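You operate a simulated robot arm through the tools that you are given. There is no shell and no other tool.

The job below is to be done with a simulated robot arm. You get a single attempt, and the scene is never put back.

TASK
Shut the counter fridge down and stand the FIX tag on the cover.
Fine: red and blue baskets into the pan in well two, lid on, then the tag on the steel cover; power off. Set down upright: red tag.

It is judged by the outcome, as a careful person would: the job done as asked, and still so three seconds after it is handed in. It fails if anything else is knocked over, pushed out of place, dropped, spilled or broken. Lids that push on must go on centred and level and be pressed home; caps that screw on are set level and turned clockwise until they are tight.

THE ROBOT
A 6-joint arm with a four-finger gripper, fixed in place. Base frame: the origin is on the floor under the middle of its stand, x ahead of it, y to its left, z up. Readings come in mm, degrees, newtons and seconds.
With the tool pointing down near the work surface it reaches from about 100 to 560 mm from the base axis. Its first joint turns from -166.0 to 166.0 degrees. Payload 3.43 kg.
The tool frame sits at the grasp point between the pads (the TCP): z along the fingers, y along the line on which they close. The tips reach 30 mm beyond it. The gripper opens to 120 mm; its body begins 85 mm behind the TCP.
Orientation is that of the tool frame in the base frame, as [roll, pitch, yaw] about the fixed x, y, z axes, in that order (R = Rz(yaw) Ry(pitch) Rx(roll)). With the fingers straight down and closing along the base's y, the tool's x points along the base's -x, its y along +y and its z along -z.

THE INTERFACE
- The arm moves only by the tool nudge_tool. Its argument "commands" is text: rows parted by semicolons, each of 6 numbers parted by spaces: the shift along the tool's x, y, z in mm, then the turn, a rotation vector about the tool's x, y, z in degrees. In form: dx dy dz ax ay az; .... A call has 1 to 20 rows; each row shifts and turns the commanded pose from where the row before left it, along the tool's axes as they then stand. "fingers" is the gripper command, from -1 (shut) to 1 (fully open), values between in proportion, set as the call begins (left out, the last holds). Each row takes 0.2 s and may step no farther than 50 mm and 8.6 degrees from the row before; otherwise, or with a gripper value out of range, the whole call is refused. A pose out of reach is approached as far as the arm can. The call stops where the force on the tool passes 40 N (or 10 N more than at its start, if that is more) or the arm is blocked; 0.2 s more then pass. The fingers move at their own pace (about 40 mm/s each) and stop on an object; they squeeze with about 33 N. The grip force told is the motor's: it shows also when the fingers shut on nothing. Time passes only in rows, and 0.2 s behind the last, so rows that do not move let the fingers close. It gives the time, the measured TCP pose, the force on the tool (base axes), the opening and the grip force at its end, in the units of the frame above (readings bear some noise), with the torque about the TCP (base axes, N m) and any sound that the robot's microphone picked up.
- Cameras (640 x 400 px; columns grow to the right, rows downward): "scene" is fixed at [401.6, -499.1, 1544.7]; the picture's right is [0.99, -0.12, 0.00], its down [-0.07, -0.59, -0.81] and it looks along [0.09, 0.80, -0.59] (base axes); focal length 312 px, centre (320, 200). "wrist" rides on the gripper at [71, -17, -120] in the tool frame; the picture's right is [0.23, 0.97, 0.00], its down [-0.81, 0.19, -0.55] and it looks along [-0.54, 0.13, 0.83] (tool axes); focal length 275 px, centre (320, 200). There is no depth. A picture from a camera that has moved, and an enlarged one, comes with that camera's place and axes in the base frame and with its lens.
- grab_frame(camera): a new picture of that camera. No time passes.
- lift_body(by): moves the trunk up (or, below 0, down) by that many mm; the arm rides with it, the base frame stays. It gives what a move gives, with no picture.
- enlarge(camera, box): a new picture of the part [left, top, right, bottom] of that camera's present view, enlarged. No time passes.
- sign_off(): hands the job in; it is judged then, once.

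Places have to be worked out from the pictures, the camera data and where the tool is seen. Open the gripper and draw the arm clear of the work before you hand the job in, unless the task says otherwise.

The tools are called as a command line: name --argument value ..., lists and objects as JSON in quotes. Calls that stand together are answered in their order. nudge_tool: Moves the arm, as the interface text tells. Its arguments: {"type":"object","properties":{"commands":{"type":"string"},"fingers":{"type":"number"}},"required":["commands"]} The other tools are called the same way: lift_body (by) moves the trunk up or down; grab_frame (camera) takes a picture; enlarge (camera, box) takes an enlarged picture of a part of a camera's view; sign_off () hands the job in.

At the start:

```text
time: 0.0
tool_pos: [355.3, 373.1, 1192.3]
tool_rot: [180.0, 0.0, 179.9]
ft_force: [-0.2, 0.1, 0.3]
torque: [0.0, 0.01, 0.02]
width: 120.1
gripper_force: 0.0
trunk travel left (down, up): [-50.0, 390.0]
```

scene: 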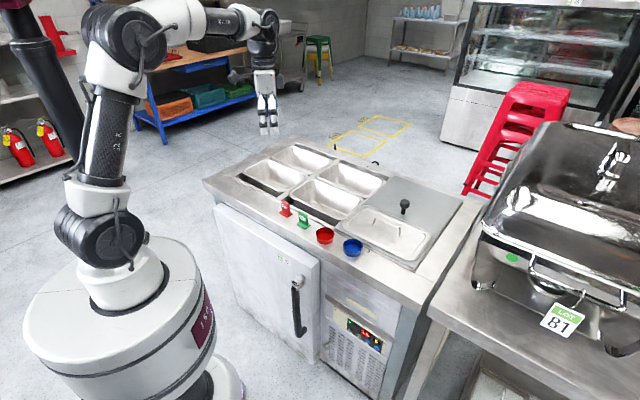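
wrist: 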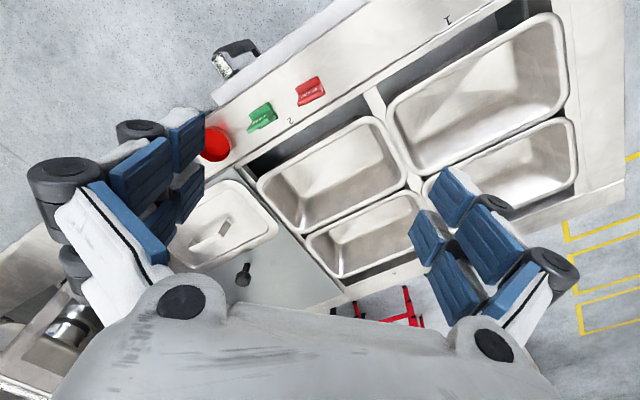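

I start by looking closely at the work area from the scene camera and at the wrist view.

enlarge --camera "scene" --box '[200, 130, 360, 230]'

enlarge --camera "scene" --box '[320, 160, 480, 260]'

enlarge --camera "scene" --box '[310, 280, 438, 360]'

enlarge --camera "wrist" --box '[160, 60, 480, 260]'

```text
4.00 times, centred on (280, 180) of scene
camera zoom: at [401.6, -499.1, 1544.7], right [0.99, -0.12, 0.0], down [-0.07, -0.59, -0.81], along [0.09, 0.8, -0.59], focal length 1248 px, centre (480, 280)
```

zoom: 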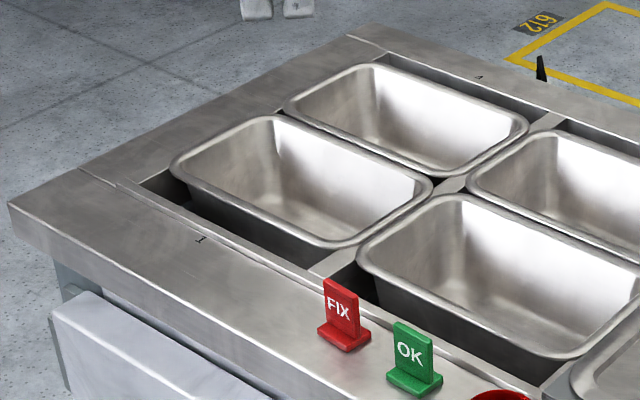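

```text
4.00 times, centred on (400, 210) of scene
camera zoom: at [401.6, -499.1, 1544.7], right [0.99, -0.12, 0.0], down [-0.07, -0.59, -0.81], along [0.09, 0.8, -0.59], focal length 1248 px, centre (0, 160)
```

zoom: 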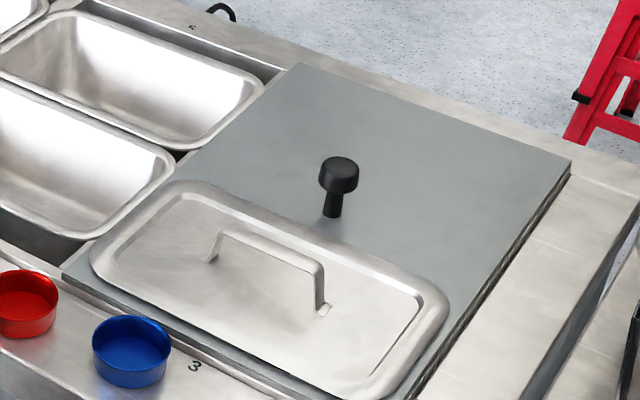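

```text
5.00 times, centred on (374, 320) of scene
camera zoom: at [401.6, -499.1, 1544.7], right [0.99, -0.12, 0.0], down [-0.07, -0.59, -0.81], along [0.09, 0.8, -0.59], focal length 1560 px, centre (50, -400)
```

zoom: 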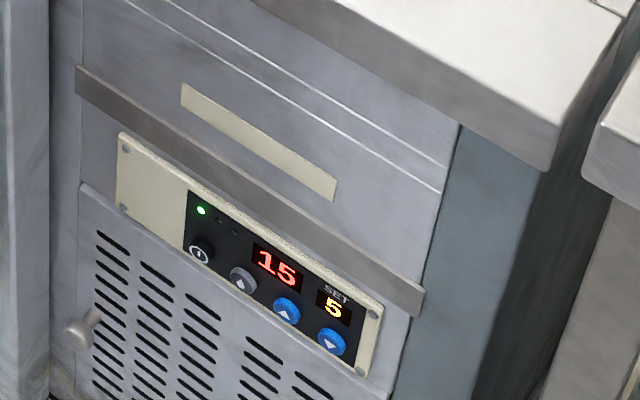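

```text
2.00 times, centred on (320, 160) of wrist
camera zoom: at [283.6, 356.0, 1313.7], right [-0.23, 0.97, 0.0], down [0.81, 0.19, 0.55], along [0.54, 0.13, -0.83], focal length 551 px, centre (320, 280)
```

zoom: 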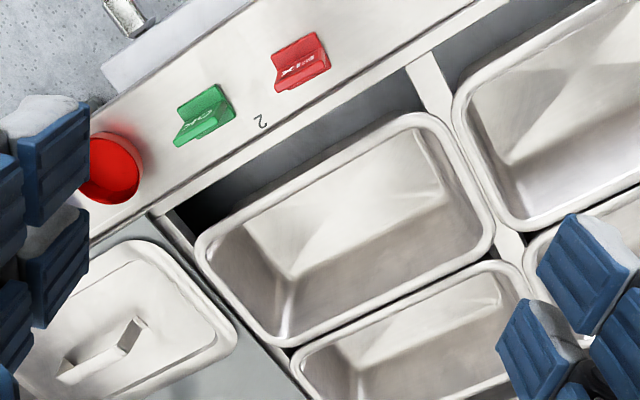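

The two views agree on a counter top near z≈850, turned about 45° from the base frame. The FIX tag sits near (386, 365) and well two's pan is centred near (540, 445). I'll look at the arm and the remaining details before moving.

enlarge --camera "scene" --box '[40, 0, 300, 162]'

enlarge --camera "scene" --box '[260, 185, 388, 265]'

enlarge --camera "scene" --box '[340, 310, 388, 340]'

```text
2.46 times, centred on (170, 81) of scene
camera zoom: at [401.6, -499.1, 1544.7], right [0.99, -0.12, 0.0], down [-0.07, -0.59, -0.81], along [0.09, 0.8, -0.59], focal length 768 px, centre (689, 493)
```

zoom: 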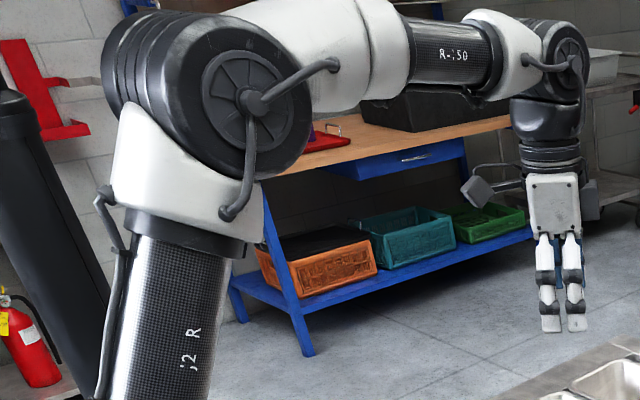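

```text
5.00 times, centred on (324, 225) of scene
camera zoom: at [401.6, -499.1, 1544.7], right [0.99, -0.12, 0.0], down [-0.07, -0.59, -0.81], along [0.09, 0.8, -0.59], focal length 1560 px, centre (300, 75)
```

zoom: 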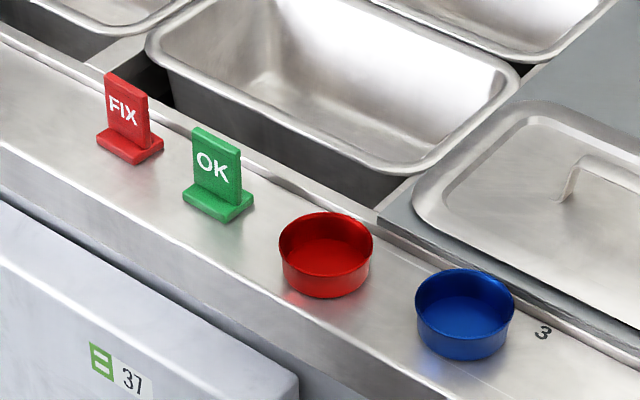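

```text
13.33 times, centred on (364, 325) of scene
camera zoom: at [401.6, -499.1, 1544.7], right [0.99, -0.12, 0.0], down [-0.07, -0.59, -0.81], along [0.09, 0.8, -0.59], focal length 4160 px, centre (-267, -1467)
```

zoom: 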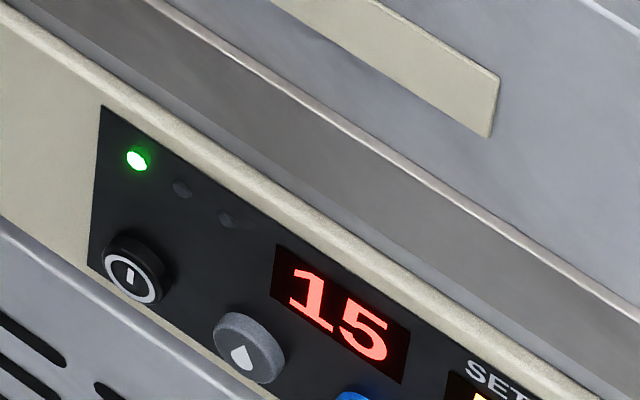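

Everything needed is identified: the FIX tag, red and blue baskets, lid on the steel cover, and the power button on the front panel. I turn the tool 45° so it squares up with the counter, staying in place high above it.

nudge_tool --commands "0 0 0 0 0 -7.5; 0 0 0 0 0 -7.5; 0 0 0 0 0 -7.5; 0 0 0 0 0 -7.5; 0 0 0 0 0 -7.5; 0 0 0 0 0 -7.5; 0 0 0 0 0 0" --fingers 1

grab_frame --camera "wrist"

grab_frame --camera "scene"

```text
time: 1.6
tool_pos: [355.5, 372.2, 1192.8]
tool_rot: [-179.9, 0.1, -134.8]
ft_force: [0.1, 1.0, -0.7]
torque: [0.02, 0.02, 0.01]
width: 119.7
gripper_force: 0.1
trunk travel left (down, up): [-50.0, 390.0]
```

```text
taken
camera wrist: at [316.5, 310.1, 1313.9], right [-0.85, 0.52, 0.0], down [0.44, 0.71, 0.55], along [0.29, 0.47, -0.83], focal length 275 px, centre (320, 200)
```

wrist: 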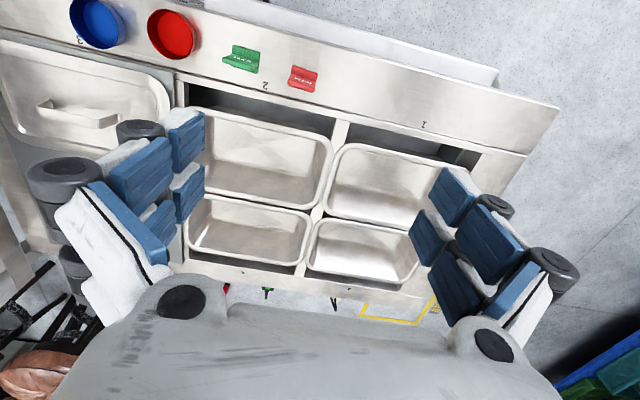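

```text
taken
```

scene: 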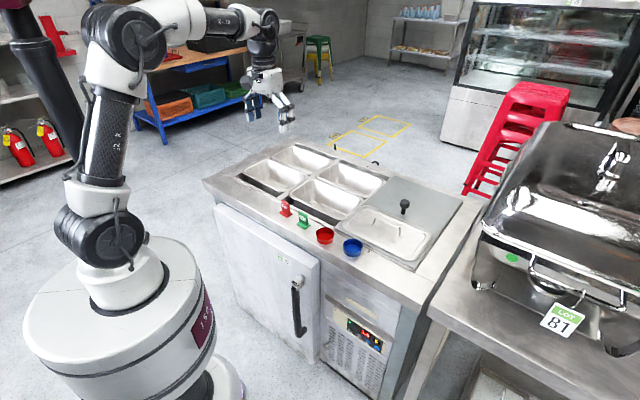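

The counter runs at about -45°, squared with the tool now. With a along the counter and b away from the robot, well two is centred near a=69, b=697, about 700 mm out. I test whether the arm reaches there at a safe height.

nudge_tool --commands "-30 -16 0 0 0 0; -30 -16 0 0 0 0; -30 -16 0 0 0 0; -30 -16 0 0 0 0; -30 -16 0 0 0 0; 0 0 0 0 0 0"

grab_frame --camera "wrist"

```text
time: 3.0
tool_pos: [495.2, 405.5, 1184.9]
tool_rot: [179.9, -0.1, -135.0]
ft_force: [-0.4, -0.1, -0.2]
torque: [0.0, -0.03, -0.02]
width: 120.0
gripper_force: 0.1
out of reach, approached as far as the arm can: row 5
trunk travel left (down, up): [-50.0, 390.0]
```

```text
taken
camera wrist: at [456.4, 343.7, 1305.2], right [-0.85, 0.52, 0.0], down [0.44, 0.71, 0.55], along [0.29, 0.47, -0.83], focal length 275 px, centre (320, 200)
```

wrist: 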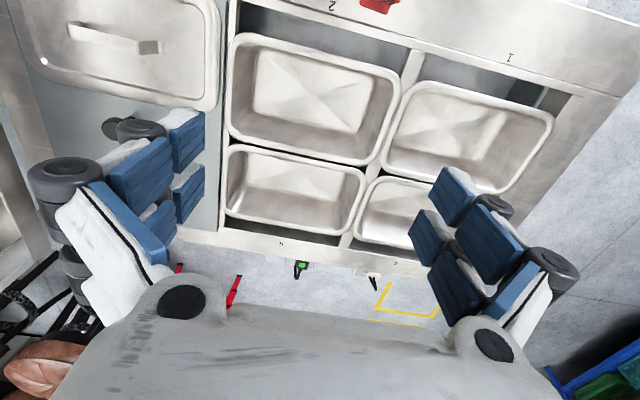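

At z=1185 the arm tops out at 640 mm radius because the shoulder is much lower than the wrist. Reach should grow lower down, so I descend to about z≈1020 and try further outward.

nudge_tool --commands "0 0 40 0 0 0; 0 0 40 0 0 0; 0 0 40 0 0 0; 0 0 40 0 0 0; -30 0 0 0 0 0; -30 0 0 0 0 0; 0 0 0 0 0 0"

```text
time: 4.6
tool_pos: [532.2, 443.6, 1021.3]
tool_rot: [179.9, -0.1, -135.0]
ft_force: [0.5, 1.2, 0.3]
torque: [-0.03, -0.01, 0.01]
width: 120.2
gripper_force: 0.1
out of reach, approached as far as the arm can: row 6
trunk travel left (down, up): [-50.0, 390.0]
```

The reach data fit a sphere: about 705 mm at most with the tool straight down (near z≈890), and the trunk height is already close to optimal. The lid handle, near 749 mm radius, will need some tilt. I look from here to refine the positions.

grab_frame --camera "wrist"

enlarge --camera "scene" --box '[240, 100, 400, 200]'

```text
taken
camera wrist: at [492.0, 382.0, 1142.0], right [-0.85, 0.52, 0.0], down [0.44, 0.71, 0.55], along [0.29, 0.47, -0.83], focal length 275 px, centre (320, 200)
```

wrist: 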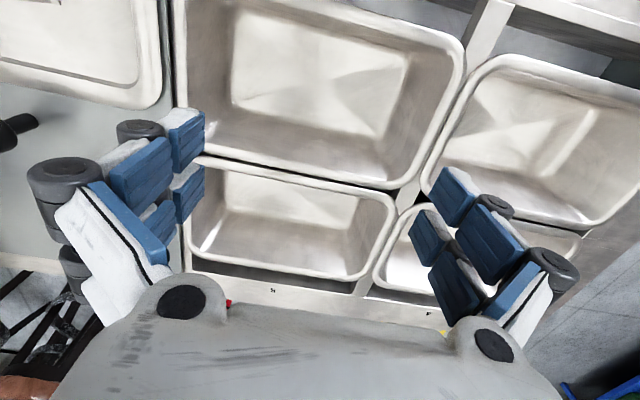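

```text
4.00 times, centred on (320, 150) of scene
camera zoom: at [401.6, -499.1, 1544.7], right [0.99, -0.12, 0.0], down [-0.07, -0.59, -0.81], along [0.09, 0.8, -0.59], focal length 1248 px, centre (320, 400)
```

zoom: 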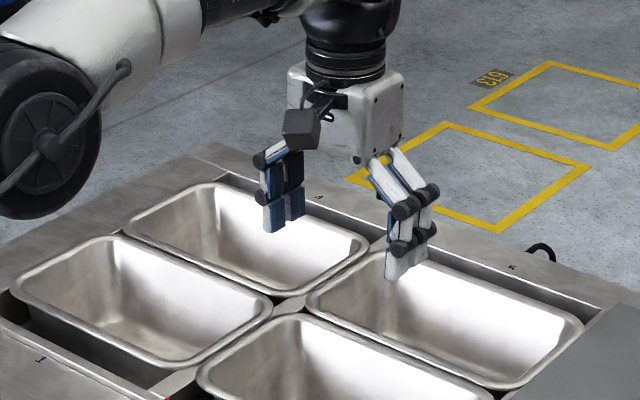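

Positions so far: pan two spans about a∈[-60,200], b∈[625,771] with its rim near z≈850 and floor near 770. The lid handle is near a≈331, b≈648. I back off toward the robot so the wrist camera can look closely at the baskets and tags.

nudge_tool --commands "36 -17 -4 0 0 0; 36 -17 -4 0 0 0; 36 -17 -4 0 0 0; 36 -17 -4 0 0 0; 36 -17 -4 0 0 0; 36 -17 -4 0 0 0; 36 -17 -4 0 0 0; 36 -17 -4 0 0 0; 0 0 0 0 0 0"

grab_frame --camera "wrist"

grab_frame --camera "scene"

```text
time: 6.6
tool_pos: [423.2, 141.9, 1052.7]
tool_rot: [-179.9, 0.0, -134.9]
ft_force: [0.2, -0.2, -0.4]
torque: [0.03, 0.01, 0.0]
width: 120.1
gripper_force: 0.0
trunk travel left (down, up): [-50.0, 390.0]
```

```text
taken
camera wrist: at [383.2, 79.1, 1174.2], right [-0.85, 0.52, 0.0], down [0.44, 0.71, 0.55], along [0.29, 0.47, -0.83], focal length 275 px, centre (320, 200)
```

wrist: 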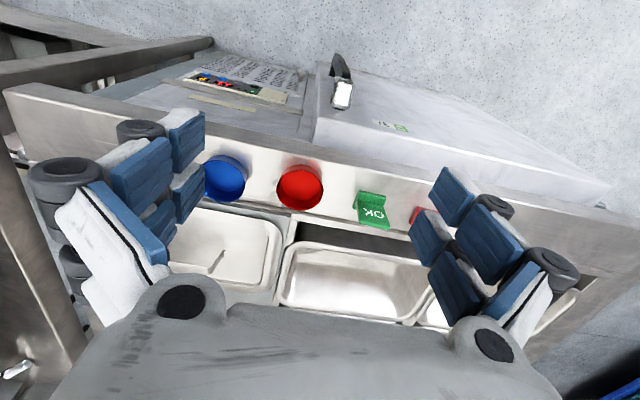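

```text
taken
```

scene: 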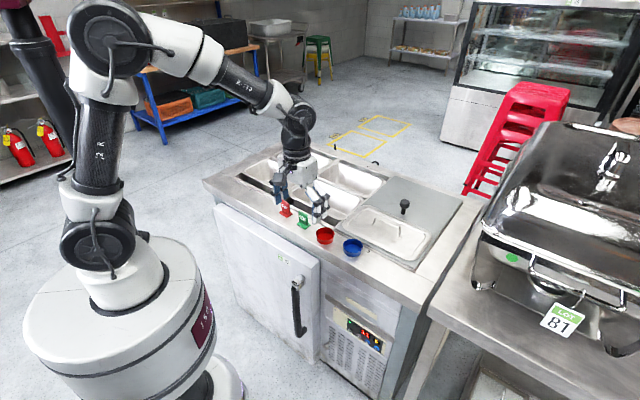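

The baskets and tags are well in view now; I enlarge for precise measurement.

enlarge --camera "wrist" --box '[190, 130, 350, 230]'

enlarge --camera "scene" --box '[300, 210, 380, 260]'

enlarge --camera "wrist" --box '[160, 50, 320, 150]'

```text
4.00 times, centred on (270, 180) of wrist
camera zoom: at [383.2, 79.1, 1174.2], right [-0.85, 0.52, 0.0], down [0.44, 0.71, 0.55], along [0.29, 0.47, -0.83], focal length 1101 px, centre (520, 280)
```

zoom: 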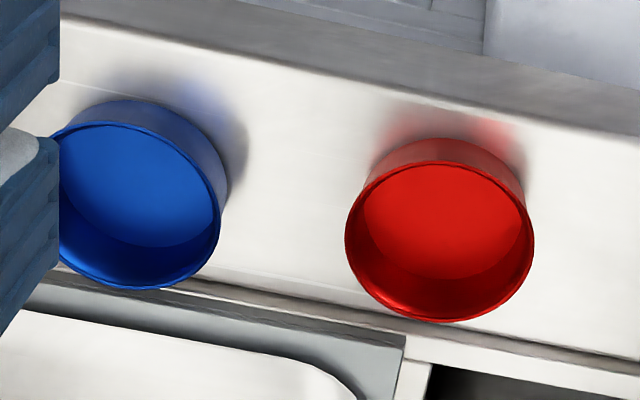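

```text
8.00 times, centred on (340, 235) of scene
camera zoom: at [401.6, -499.1, 1544.7], right [0.99, -0.12, 0.0], down [-0.07, -0.59, -0.81], along [0.09, 0.8, -0.59], focal length 2496 px, centre (160, -80)
```

zoom: 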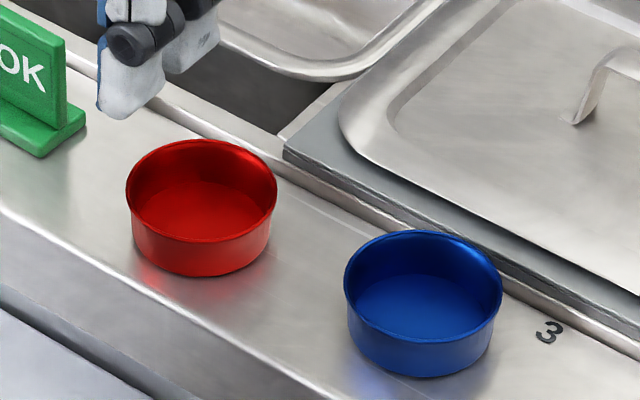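

```text
4.00 times, centred on (240, 100) of wrist
camera zoom: at [383.2, 79.1, 1174.2], right [-0.85, 0.52, 0.0], down [0.44, 0.71, 0.55], along [0.29, 0.47, -0.83], focal length 1101 px, centre (640, 600)
```

zoom: 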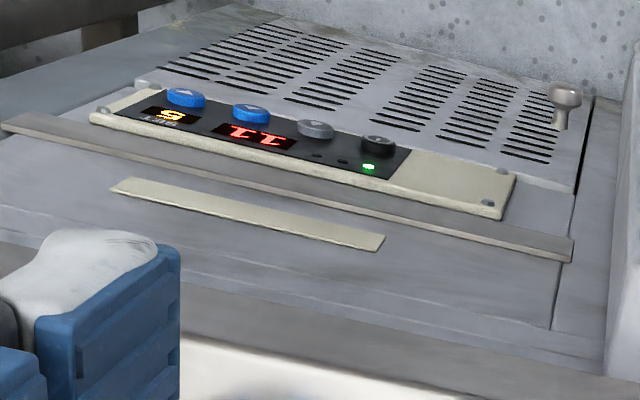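

Triangulating both rims: the red basket is near a=198, b=510 and the blue near a=294, b=519, each about 60 mm wide with the rim near z≈880. I narrow the fingers to 76 mm and tilt the tool 10° outward, a tilt that will also reach well two. Then I come over the red basket.

nudge_tool --commands "0 0 0 0 -5 0; 0 0 0 0 -5 0; -33.2 0 22.8 0 0 0; -33.2 0 22.8 0 0 0; -33.2 0 22.8 0 0 0; 0 0 0 0 0 0; 0 0 0 0 0 0" --fingers 0.27

grab_frame --camera "wrist"

enlarge --camera "scene" --box '[260, 150, 420, 250]'

```text
time: 8.2
tool_pos: [499.3, 222.2, 1003.8]
tool_rot: [179.9, 9.9, -134.9]
ft_force: [-0.4, 0.5, -0.5]
torque: [0.0, -0.01, -0.01]
width: 76.4
gripper_force: 0.0
trunk travel left (down, up): [-50.0, 390.0]
```

```text
taken
camera wrist: at [445.4, 144.9, 1110.7], right [-0.85, 0.53, -0.04], down [0.36, 0.63, 0.69], along [0.39, 0.57, -0.73], focal length 275 px, centre (320, 200)
```

wrist: 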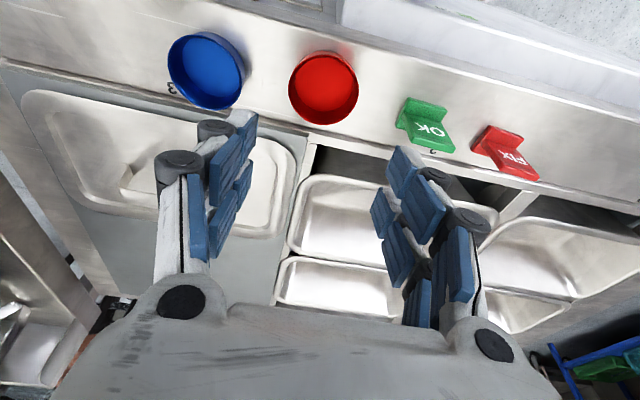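

```text
4.00 times, centred on (340, 200) of scene
camera zoom: at [401.6, -499.1, 1544.7], right [0.99, -0.12, 0.0], down [-0.07, -0.59, -0.81], along [0.09, 0.8, -0.59], focal length 1248 px, centre (240, 200)
```

zoom: 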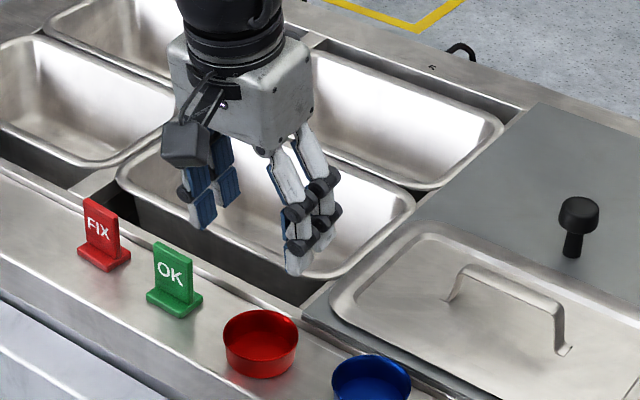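

The mark "2" seen from two wrist poses puts the counter top at z≈856, with basket rims near 878. The gripper is centred over red to within about 2 mm, so I descend to z≈920 with the tips just above the rim and check.

nudge_tool --commands "5.4 -0.5 27.5 0 0 0; 5.4 -0.5 27.5 0 0 0; 5.4 -0.5 27.5 0 0 0; 0 0 0 0 0 0"

grab_frame --camera "wrist"

enlarge --camera "scene" --box '[280, 190, 376, 250]'

```text
time: 9.2
tool_pos: [500.1, 219.1, 919.2]
tool_rot: [-179.9, 10.1, -135.0]
ft_force: [-0.1, 0.1, -0.3]
torque: [0.02, 0.0, 0.03]
width: 76.1
gripper_force: 0.0
trunk travel left (down, up): [-50.0, 390.0]
```

```text
taken
camera wrist: at [446.7, 143.0, 1025.9], right [-0.85, 0.53, -0.04], down [0.36, 0.63, 0.69], along [0.39, 0.57, -0.73], focal length 275 px, centre (320, 200)
```

wrist: 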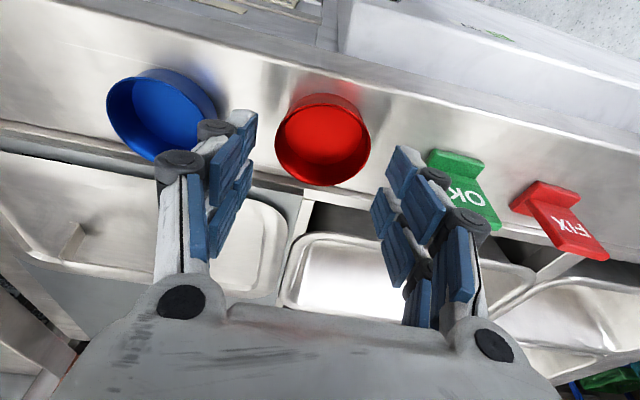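

```text
6.67 times, centred on (328, 220) of scene
camera zoom: at [401.6, -499.1, 1544.7], right [0.99, -0.12, 0.0], down [-0.07, -0.59, -0.81], along [0.09, 0.8, -0.59], focal length 2080 px, centre (267, 67)
```

zoom: 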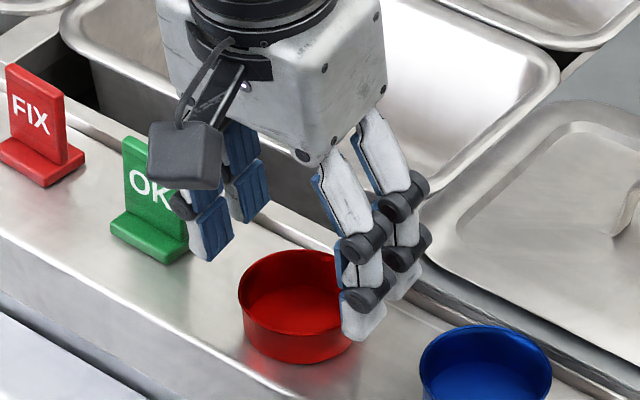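

The tip positions in the wrist view match the model. The red basket's centre is near a=197, b=504, so I shift about 10 mm back toward the robot and descend to z≈896, with the tips about 4 mm above the counter.

nudge_tool --commands "9.4 1.9 -1.65 0 0 0; 2 0 11.3 0 0 0; 2 0 11.3 0 0 0; 0 0 0 0 0 0"

grab_frame --camera "wrist"

enlarge --camera "scene" --box '[280, 190, 376, 250]'

```text
time: 10.2
tool_pos: [489.4, 214.5, 895.9]
tool_rot: [180.0, 9.9, -134.9]
ft_force: [0.9, -0.3, 0.6]
torque: [0.05, 0.0, 0.04]
width: 76.2
gripper_force: 0.1
trunk travel left (down, up): [-50.0, 390.0]
```

```text
taken
camera wrist: at [436.9, 137.3, 1003.4], right [-0.85, 0.53, -0.04], down [0.36, 0.63, 0.69], along [0.39, 0.57, -0.73], focal length 275 px, centre (320, 200)
```

wrist: 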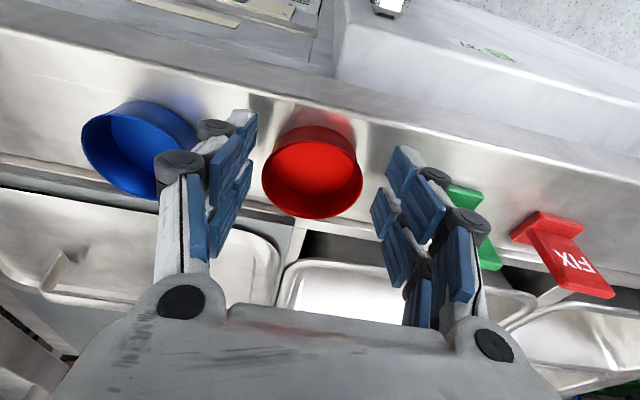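

```text
6.67 times, centred on (328, 220) of scene
camera zoom: at [401.6, -499.1, 1544.7], right [0.99, -0.12, 0.0], down [-0.07, -0.59, -0.81], along [0.09, 0.8, -0.59], focal length 2080 px, centre (267, 67)
```

zoom: 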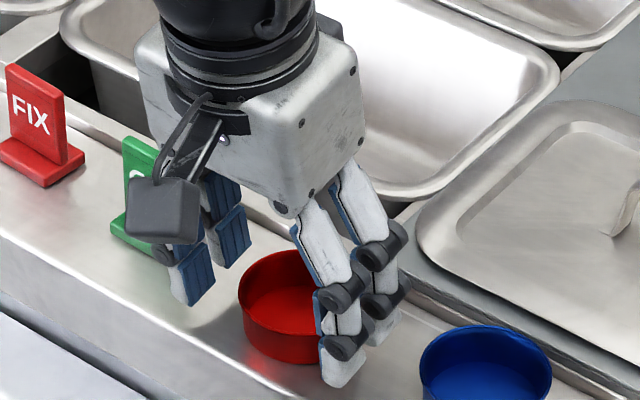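

The basket sits about 4 mm to the +a side and 2 mm further out than the tool. I correct that and close on it.

nudge_tool --commands "-2 -4.3 0.35 0 0 0; 0 0 0 0 0 0"

nudge_tool --commands "0 0 0 0 0 0; 0 0 0 0 0 0; 0 0 0 0 0 0; 0 0 0 0 0 0" --fingers -1

grab_frame --camera "wrist"

enlarge --camera "scene" --box '[280, 190, 376, 250]'

```text
time: 10.8
tool_pos: [493.1, 212.4, 896.9]
tool_rot: [179.9, 9.9, -134.9]
ft_force: [-0.1, 0.9, 0.7]
torque: [0.0, -0.04, 0.02]
width: 76.1
gripper_force: 0.1
trunk travel left (down, up): [-50.0, 390.0]
```

```text
time: 11.8
tool_pos: [494.5, 213.3, 897.4]
tool_rot: [-179.9, 10.1, -134.9]
ft_force: [-0.2, 0.7, 1.5]
torque: [-0.02, -0.01, -0.01]
width: 58.0
gripper_force: 32.7
trunk travel left (down, up): [-50.0, 390.0]
```

```text
taken
camera wrist: at [441.1, 136.0, 1003.6], right [-0.85, 0.53, -0.04], down [0.36, 0.63, 0.69], along [0.39, 0.57, -0.73], focal length 275 px, centre (320, 200)
```

wrist: 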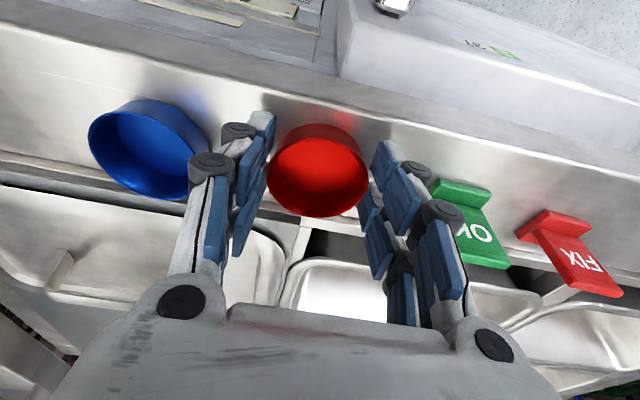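

```text
6.67 times, centred on (328, 220) of scene
camera zoom: at [401.6, -499.1, 1544.7], right [0.99, -0.12, 0.0], down [-0.07, -0.59, -0.81], along [0.09, 0.8, -0.59], focal length 2080 px, centre (267, 67)
```

zoom: 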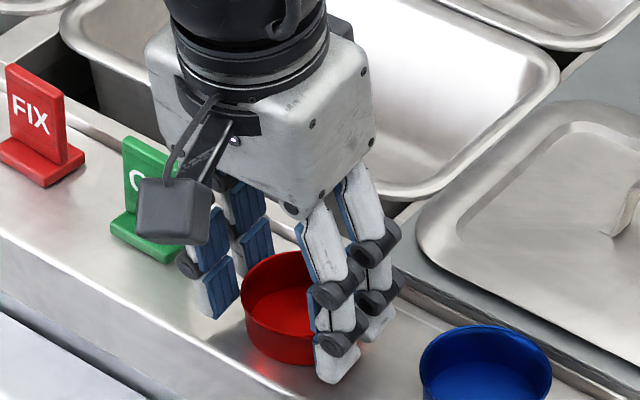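

Gripped at 58 mm with 33 N. I lift straight up about 95 mm, check that the basket comes along, and carry it to above the right half of pan two.

nudge_tool --commands "-1.8 0 -10 0 0 0; -4.9 0 -27.9 0 0 0; -4.9 0 -27.9 0 0 0; -4.9 0 -27.9 0 0 0; 0 0 0 0 0 0"

grab_frame --camera "wrist"

enlarge --camera "scene" --box '[280, 160, 408, 240]'

```text
time: 13.0
tool_pos: [493.7, 212.9, 993.7]
tool_rot: [-180.0, 10.0, -134.9]
ft_force: [-0.4, 0.2, -0.3]
torque: [0.0, 0.0, 0.0]
width: 57.9
gripper_force: 32.9
trunk travel left (down, up): [-50.0, 390.0]
```

```text
taken
camera wrist: at [441.6, 136.9, 1100.0], right [-0.85, 0.53, -0.04], down [0.36, 0.63, 0.69], along [0.39, 0.57, -0.73], focal length 275 px, centre (320, 200)
```

wrist: 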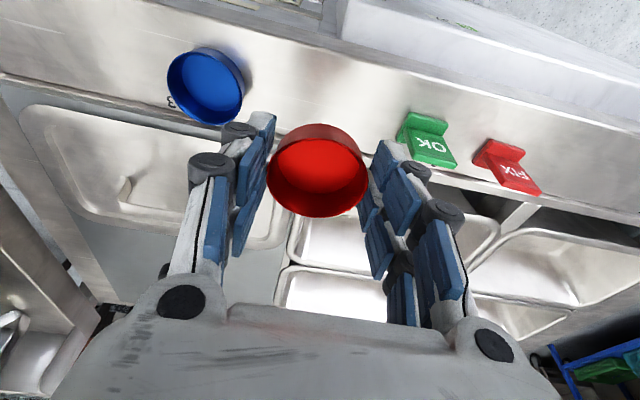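

```text
5.00 times, centred on (344, 200) of scene
camera zoom: at [401.6, -499.1, 1544.7], right [0.99, -0.12, 0.0], down [-0.07, -0.59, -0.81], along [0.09, 0.8, -0.59], focal length 1560 px, centre (200, 200)
```

zoom: 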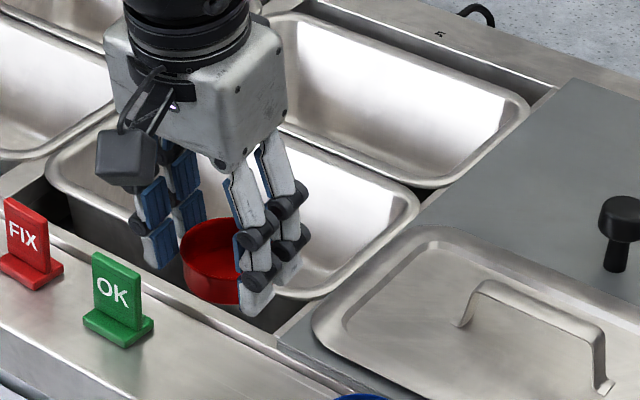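

The basket is held level. I carry it over the right half of pan two, staying at z≈993.

nudge_tool --commands "-30.8 12.9 5.43 0 0 0; -30.8 12.9 5.43 0 0 0; -30.8 12.9 5.43 0 0 0; -30.8 12.9 5.43 0 0 0; -30.8 12.9 5.43 0 0 0; -30.8 12.9 5.43 0 0 0; 0 0 0 0 0 0"

grab_frame --camera "wrist"

enlarge --camera "scene" --box '[280, 120, 408, 200]'

```text
time: 14.6
tool_pos: [573.1, 398.8, 990.5]
tool_rot: [-180.0, 10.0, -135.0]
ft_force: [-0.9, 0.2, -0.9]
torque: [-0.05, -0.03, 0.0]
width: 57.6
gripper_force: 33.4
trunk travel left (down, up): [-50.0, 390.0]
```

```text
taken
camera wrist: at [519.8, 322.5, 1097.9], right [-0.85, 0.53, -0.04], down [0.36, 0.63, 0.69], along [0.39, 0.57, -0.73], focal length 275 px, centre (320, 200)
```

wrist: 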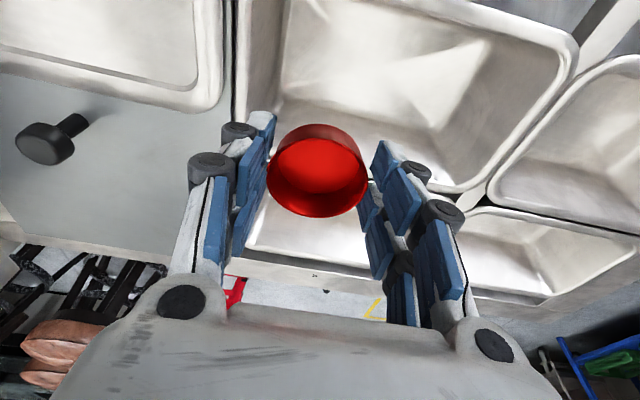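

```text
5.00 times, centred on (344, 160) of scene
camera zoom: at [401.6, -499.1, 1544.7], right [0.99, -0.12, 0.0], down [-0.07, -0.59, -0.81], along [0.09, 0.8, -0.59], focal length 1560 px, centre (200, 400)
```

zoom: 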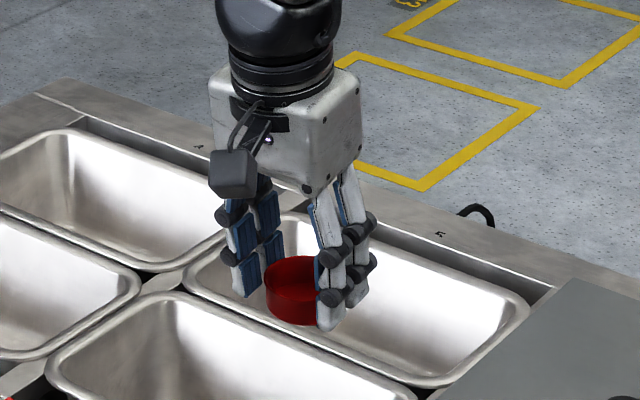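

The basket is over the pan. I enlarge the wrist view to fix the pan's edges and floor before lowering.

enlarge --camera "wrist" --box '[220, 0, 604, 240]'

```text
1.67 times, centred on (412, 120) of wrist
camera zoom: at [519.8, 322.5, 1097.9], right [-0.85, 0.53, -0.04], down [0.36, 0.63, 0.69], along [0.39, 0.57, -0.73], focal length 459 px, centre (167, 333)
```

zoom: 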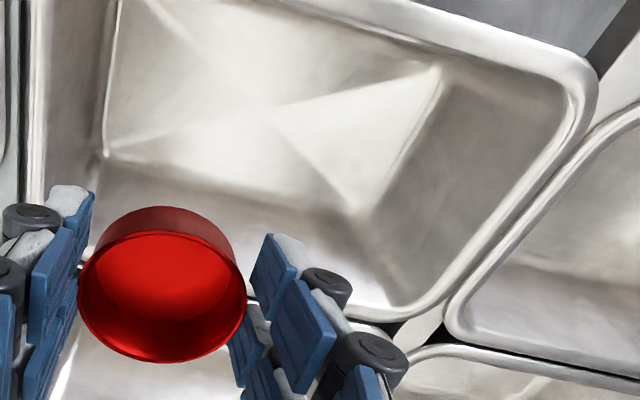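

Pan floor works out to about a∈[-35,165], b∈[633,740], z≈775±12. I shift 9 mm left so the outer fingers clear the wall, then lower into the pan partway.

nudge_tool --commands "3 9.2 -0.5 0 0 0; 4.9 0 27.6 0 0 0; 4.9 0 27.6 0 0 0; 4.9 0 27.6 0 0 0; 4.9 0 27.6 0 0 0; 2.6 0 14.8 0 0 0; 0 0 0 0 0 0"

grab_frame --camera "wrist"

enlarge --camera "scene" --box '[280, 150, 408, 230]'

```text
time: 16.2
tool_pos: [565.2, 403.3, 863.0]
tool_rot: [180.0, 10.0, -135.0]
ft_force: [0.3, 0.4, 0.1]
torque: [-0.01, -0.03, 0.01]
width: 58.0
gripper_force: 32.6
trunk travel left (down, up): [-50.0, 390.0]
```

```text
taken
camera wrist: at [511.5, 327.6, 970.8], right [-0.85, 0.53, -0.04], down [0.36, 0.63, 0.69], along [0.39, 0.57, -0.73], focal length 275 px, centre (320, 200)
```

wrist: 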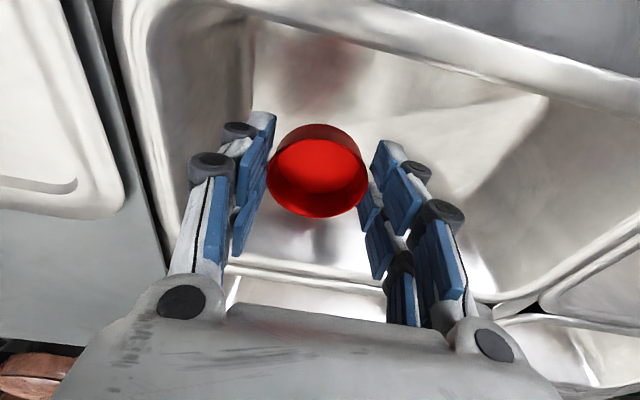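

```text
5.00 times, centred on (344, 190) of scene
camera zoom: at [401.6, -499.1, 1544.7], right [0.99, -0.12, 0.0], down [-0.07, -0.59, -0.81], along [0.09, 0.8, -0.59], focal length 1560 px, centre (200, 250)
```

zoom: 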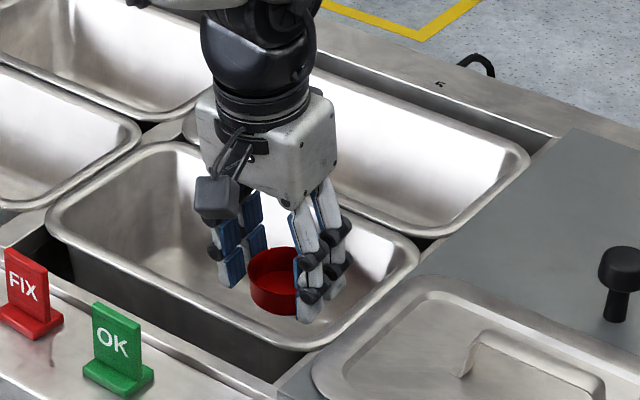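

Clear on all sides so far, with the basket base near z≈822. I lower another 25 mm, then will feel for the floor with small steps.

nudge_tool --commands "2.2 0 12.3 0 0 0; 2.2 0 12.3 0 0 0; 0 0 0 0 0 0"

enlarge --camera "wrist" --box '[160, 60, 480, 260]'

enlarge --camera "scene" --box '[296, 170, 392, 230]'

```text
time: 17.0
tool_pos: [563.6, 403.9, 839.9]
tool_rot: [180.0, 10.0, -134.9]
ft_force: [-1.2, -0.2, -0.9]
torque: [0.01, 0.03, -0.03]
width: 58.0
gripper_force: 32.7
trunk travel left (down, up): [-50.0, 390.0]
```

```text
2.00 times, centred on (320, 160) of wrist
camera zoom: at [510.9, 327.6, 946.5], right [-0.85, 0.53, -0.04], down [0.36, 0.63, 0.69], along [0.39, 0.57, -0.73], focal length 551 px, centre (320, 280)
```

zoom: 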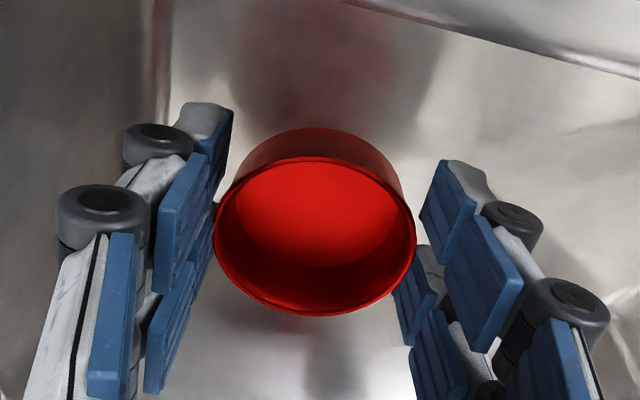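

```text
6.67 times, centred on (344, 200) of scene
camera zoom: at [401.6, -499.1, 1544.7], right [0.99, -0.12, 0.0], down [-0.07, -0.59, -0.81], along [0.09, 0.8, -0.59], focal length 2080 px, centre (160, 200)
```

zoom: 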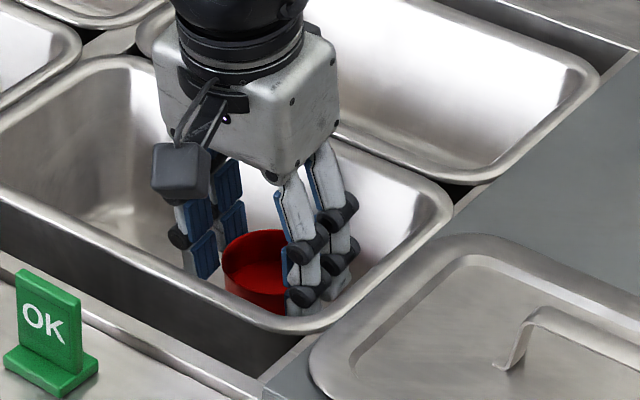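

The basket hangs freely inside with no contact force yet. I lower 12 mm in 3 mm steps.

nudge_tool --commands "0.52 0 2.95 0 0 0; 0.52 0 2.95 0 0 0; 0.52 0 2.95 0 0 0; 0.52 0 2.95 0 0 0; 0 0 0 0 0 0"

```text
time: 18.2
tool_pos: [564.6, 404.1, 828.1]
tool_rot: [180.0, 10.0, -134.9]
ft_force: [0.4, 0.1, -1.2]
torque: [0.01, -0.03, 0.0]
width: 58.0
gripper_force: 33.2
trunk travel left (down, up): [-50.0, 390.0]
```

No contact at z=828, so I continue in small steps.

nudge_tool --commands "0.35 0 1.97 0 0 0; 0.35 0 1.97 0 0 0; 0.35 0 1.97 0 0 0; 0 0 0 0 0 0"

enlarge --camera "scene" --box '[312, 185, 376, 225]'

enlarge --camera "wrist" --box '[160, 60, 480, 260]'

```text
time: 19.2
tool_pos: [565.4, 403.8, 821.9]
tool_rot: [-180.0, 10.0, -135.1]
ft_force: [0.2, -0.4, 0.8]
torque: [0.0, 0.0, -0.03]
width: 58.3
gripper_force: 32.7
trunk travel left (down, up): [-50.0, 390.0]
```

```text
10.00 times, centred on (344, 205) of scene
camera zoom: at [401.6, -499.1, 1544.7], right [0.99, -0.12, 0.0], down [-0.07, -0.59, -0.81], along [0.09, 0.8, -0.59], focal length 3120 px, centre (80, 150)
```

zoom: 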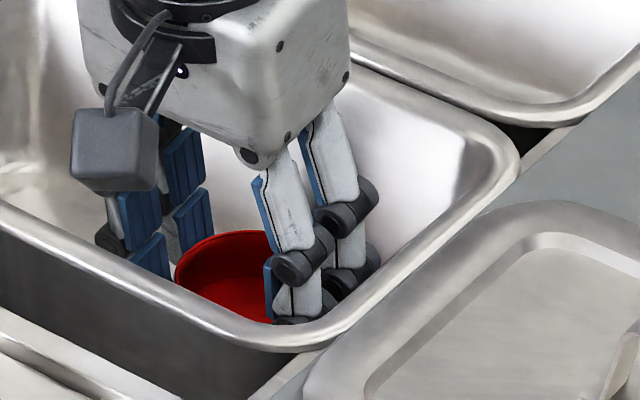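

```text
2.00 times, centred on (320, 160) of wrist
camera zoom: at [512.1, 327.9, 928.7], right [-0.85, 0.53, -0.04], down [0.36, 0.63, 0.69], along [0.39, 0.57, -0.73], focal length 551 px, centre (320, 280)
```

zoom: 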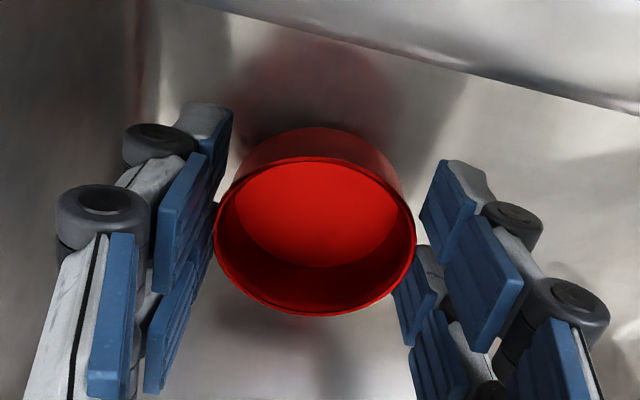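

Still free; the reflection below the basket shows a remaining gap. I continue down gently.

nudge_tool --commands "0.35 0 1.97 0 0 0; 0.35 0 1.97 0 0 0; 0.35 0 1.97 0 0 0; 0 0 0 0 0 0"

enlarge --camera "wrist" --box '[160, 60, 480, 260]'

```text
time: 20.2
tool_pos: [565.0, 405.2, 816.1]
tool_rot: [-179.9, 10.0, -135.0]
ft_force: [-0.5, -0.1, 0.1]
torque: [0.0, -0.01, -0.01]
width: 57.9
gripper_force: 32.8
trunk travel left (down, up): [-50.0, 390.0]
```

```text
2.00 times, centred on (320, 160) of wrist
camera zoom: at [511.5, 328.3, 922.6], right [-0.85, 0.53, -0.04], down [0.36, 0.63, 0.69], along [0.39, 0.57, -0.73], focal length 551 px, centre (320, 280)
```

zoom: 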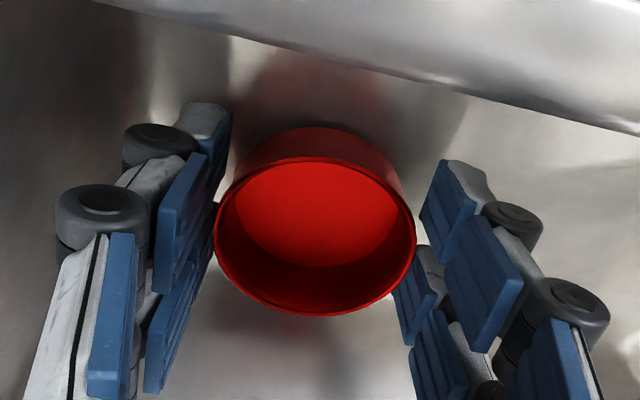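

No contact yet at z=816; another three 2 mm steps.

nudge_tool --commands "0.35 0 1.97 0 0 0; 0.35 0 1.97 0 0 0; 0.35 0 1.97 0 0 0; 0 0 0 0 0 0"

enlarge --camera "wrist" --box '[160, 60, 480, 260]'

```text
time: 21.2
tool_pos: [563.7, 404.2, 809.4]
tool_rot: [179.9, 10.0, -134.9]
ft_force: [-0.4, 0.7, 3.4]
torque: [0.01, 0.0, 0.0]
width: 58.0
gripper_force: 32.7
trunk travel left (down, up): [-50.0, 390.0]
```

```text
2.00 times, centred on (320, 160) of wrist
camera zoom: at [511.2, 327.4, 917.3], right [-0.85, 0.53, -0.04], down [0.36, 0.63, 0.69], along [0.39, 0.57, -0.73], focal length 551 px, centre (320, 280)
```

zoom: 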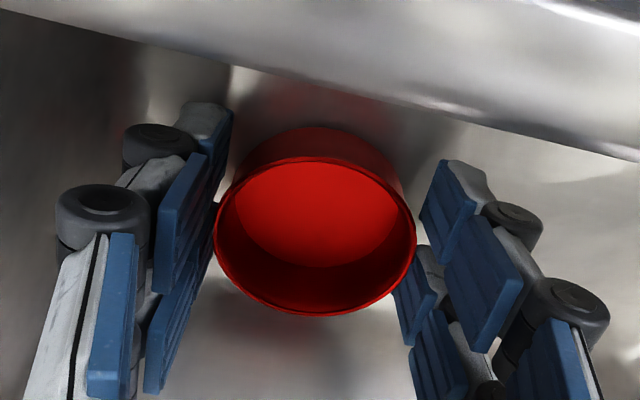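

The vertical force rose to 3.4 N, suggesting the first touch. I step down 1 mm more to confirm.

nudge_tool --commands "0.17 0 1 0 0 0; 0 0 0 0 0 0"

```text
time: 21.8
tool_pos: [564.8, 404.6, 809.9]
tool_rot: [180.0, 10.2, -134.9]
ft_force: [-1.3, -1.8, 13.8]
torque: [-0.05, -0.03, -0.03]
width: 57.9
gripper_force: 33.3
trunk travel left (down, up): [-50.0, 390.0]
```

Firm contact now at 13.8 N, so the basket stands on the pan floor near z≈768. I ease up 0.5 mm and open the fingers only 5 mm per side.

nudge_tool --commands "-0.1 0 -0.5 0 0 0; 0 0 0 0 0 0"

nudge_tool --commands "0 0 0 0 0 0; 0 0 0 0 0 0; 0 0 0 0 0 0" --fingers 0.13

enlarge --camera "wrist" --box '[160, 60, 480, 260]'

```text
time: 22.4
tool_pos: [564.0, 404.7, 810.6]
tool_rot: [-179.9, 10.3, -135.1]
ft_force: [1.3, 0.5, 14.5]
torque: [0.05, -0.08, 0.03]
width: 57.8
gripper_force: 33.5
trunk travel left (down, up): [-50.0, 390.0]
```

```text
time: 23.2
tool_pos: [565.2, 404.7, 809.6]
tool_rot: [-180.0, 10.0, -135.0]
ft_force: [-0.5, 0.6, -0.3]
torque: [0.02, -0.02, 0.0]
width: 67.8
gripper_force: 0.0
trunk travel left (down, up): [-50.0, 390.0]
```

```text
2.00 times, centred on (320, 160) of wrist
camera zoom: at [511.3, 327.6, 915.5], right [-0.85, 0.53, -0.04], down [0.36, 0.63, 0.68], along [0.39, 0.57, -0.73], focal length 551 px, centre (320, 280)
```

zoom: 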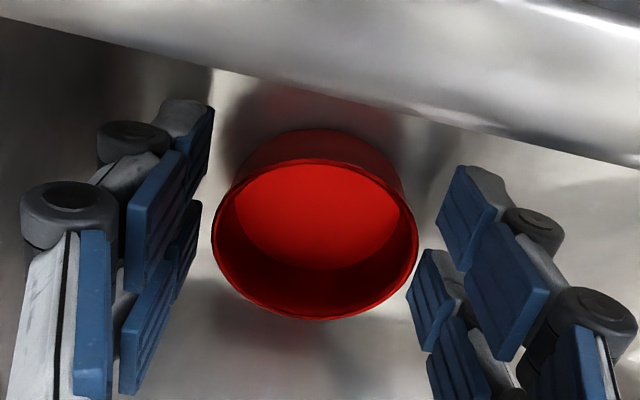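

Red basket stands upright on the pan floor, released. I withdraw straight up and then travel to above the blue basket.

nudge_tool --commands "-0.9 0 -5 0 0 0; -2.6 0 -14.8 0 0 0; -5.2 0 -29.5 0 0 0; -5.2 0 -29.5 0 0 0; -6.9 0 -39.4 0 0 0; -6.9 0 -39.4 0 0 0; -5.2 0 -29.5 0 0 0; 0 0 0 0 0 0"

grab_frame --camera "wrist"

enlarge --camera "scene" --box '[260, 140, 420, 240]'

```text
time: 25.0
tool_pos: [564.4, 406.5, 1000.1]
tool_rot: [180.0, 10.0, -135.0]
ft_force: [0.8, 0.5, 0.5]
torque: [0.0, 0.01, 0.0]
width: 67.9
gripper_force: 0.0
trunk travel left (down, up): [-50.0, 390.0]
```

```text
taken
camera wrist: at [511.4, 329.4, 1106.1], right [-0.85, 0.53, -0.04], down [0.36, 0.63, 0.68], along [0.39, 0.57, -0.73], focal length 275 px, centre (320, 200)
```

wrist: 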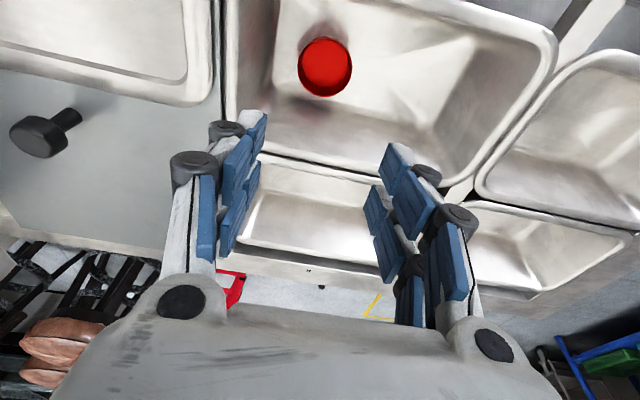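

```text
4.00 times, centred on (340, 190) of scene
camera zoom: at [401.6, -499.1, 1544.7], right [0.99, -0.12, 0.0], down [-0.07, -0.59, -0.81], along [0.09, 0.8, -0.59], focal length 1248 px, centre (240, 240)
```

zoom: 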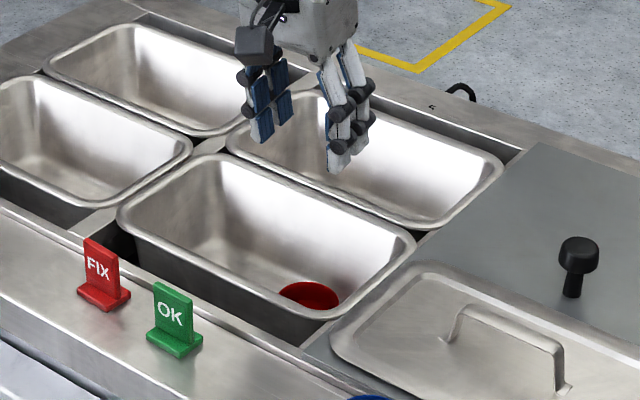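

Red is standing in the pan. From here pan two's outer rim measures a∈[-62,199], b∈[612,771], so its centre is near (67.5, 692). I move over to the blue basket.

nudge_tool --commands "25.1 -26.4 -4.44 0 0 0; 25.1 -26.4 -4.44 0 0 0; 25.1 -26.4 -4.44 0 0 0; 25.1 -26.4 -4.44 0 0 0; 25.1 -26.4 -4.44 0 0 0; 25.1 -26.4 -4.44 0 0 0; 25.1 -26.4 -4.44 0 0 0; 0 0 0 0 0 0" --fingers 0.27

grab_frame --camera "wrist"

```text
time: 26.8
tool_pos: [571.1, 148.1, 998.2]
tool_rot: [-179.9, 10.0, -134.9]
ft_force: [0.3, 0.5, 0.7]
torque: [0.01, -0.02, -0.04]
width: 76.0
gripper_force: 0.0
trunk travel left (down, up): [-50.0, 390.0]
```

```text
taken
camera wrist: at [518.1, 71.3, 1105.3], right [-0.85, 0.53, -0.04], down [0.36, 0.63, 0.69], along [0.39, 0.57, -0.73], focal length 275 px, centre (320, 200)
```

wrist: 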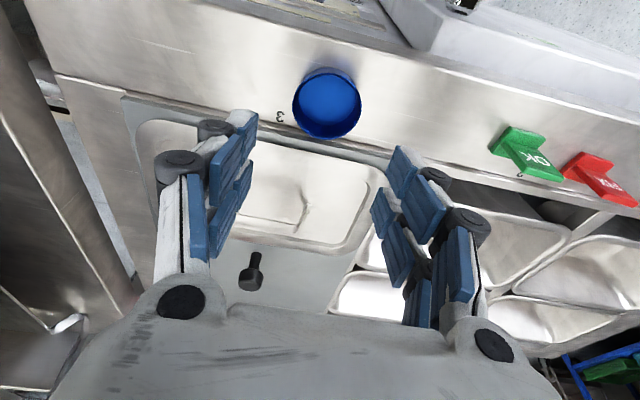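

Blue's centre works out near a=296, b=515. I centre over it and descend to z≈920, then verify.

nudge_tool --commands "3.7 1.03 25.7 0 0 0; 3.7 1.03 25.7 0 0 0; 3.7 1.03 25.7 0 0 0; 0 0 0 0 0 0"

grab_frame --camera "wrist"

```text
time: 27.8
tool_pos: [568.8, 150.8, 921.5]
tool_rot: [-179.9, 10.0, -134.9]
ft_force: [0.1, -0.5, 0.2]
torque: [0.01, 0.02, 0.01]
width: 76.2
gripper_force: 0.0
trunk travel left (down, up): [-50.0, 390.0]
```

```text
taken
camera wrist: at [516.0, 74.1, 1028.0], right [-0.85, 0.53, -0.04], down [0.36, 0.63, 0.69], along [0.39, 0.57, -0.73], focal length 275 px, centre (320, 200)
```

wrist: 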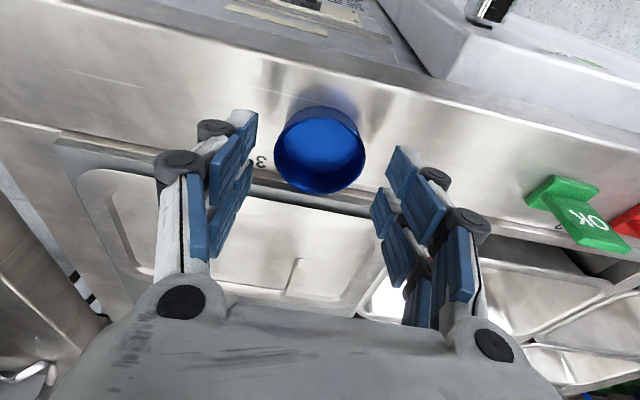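

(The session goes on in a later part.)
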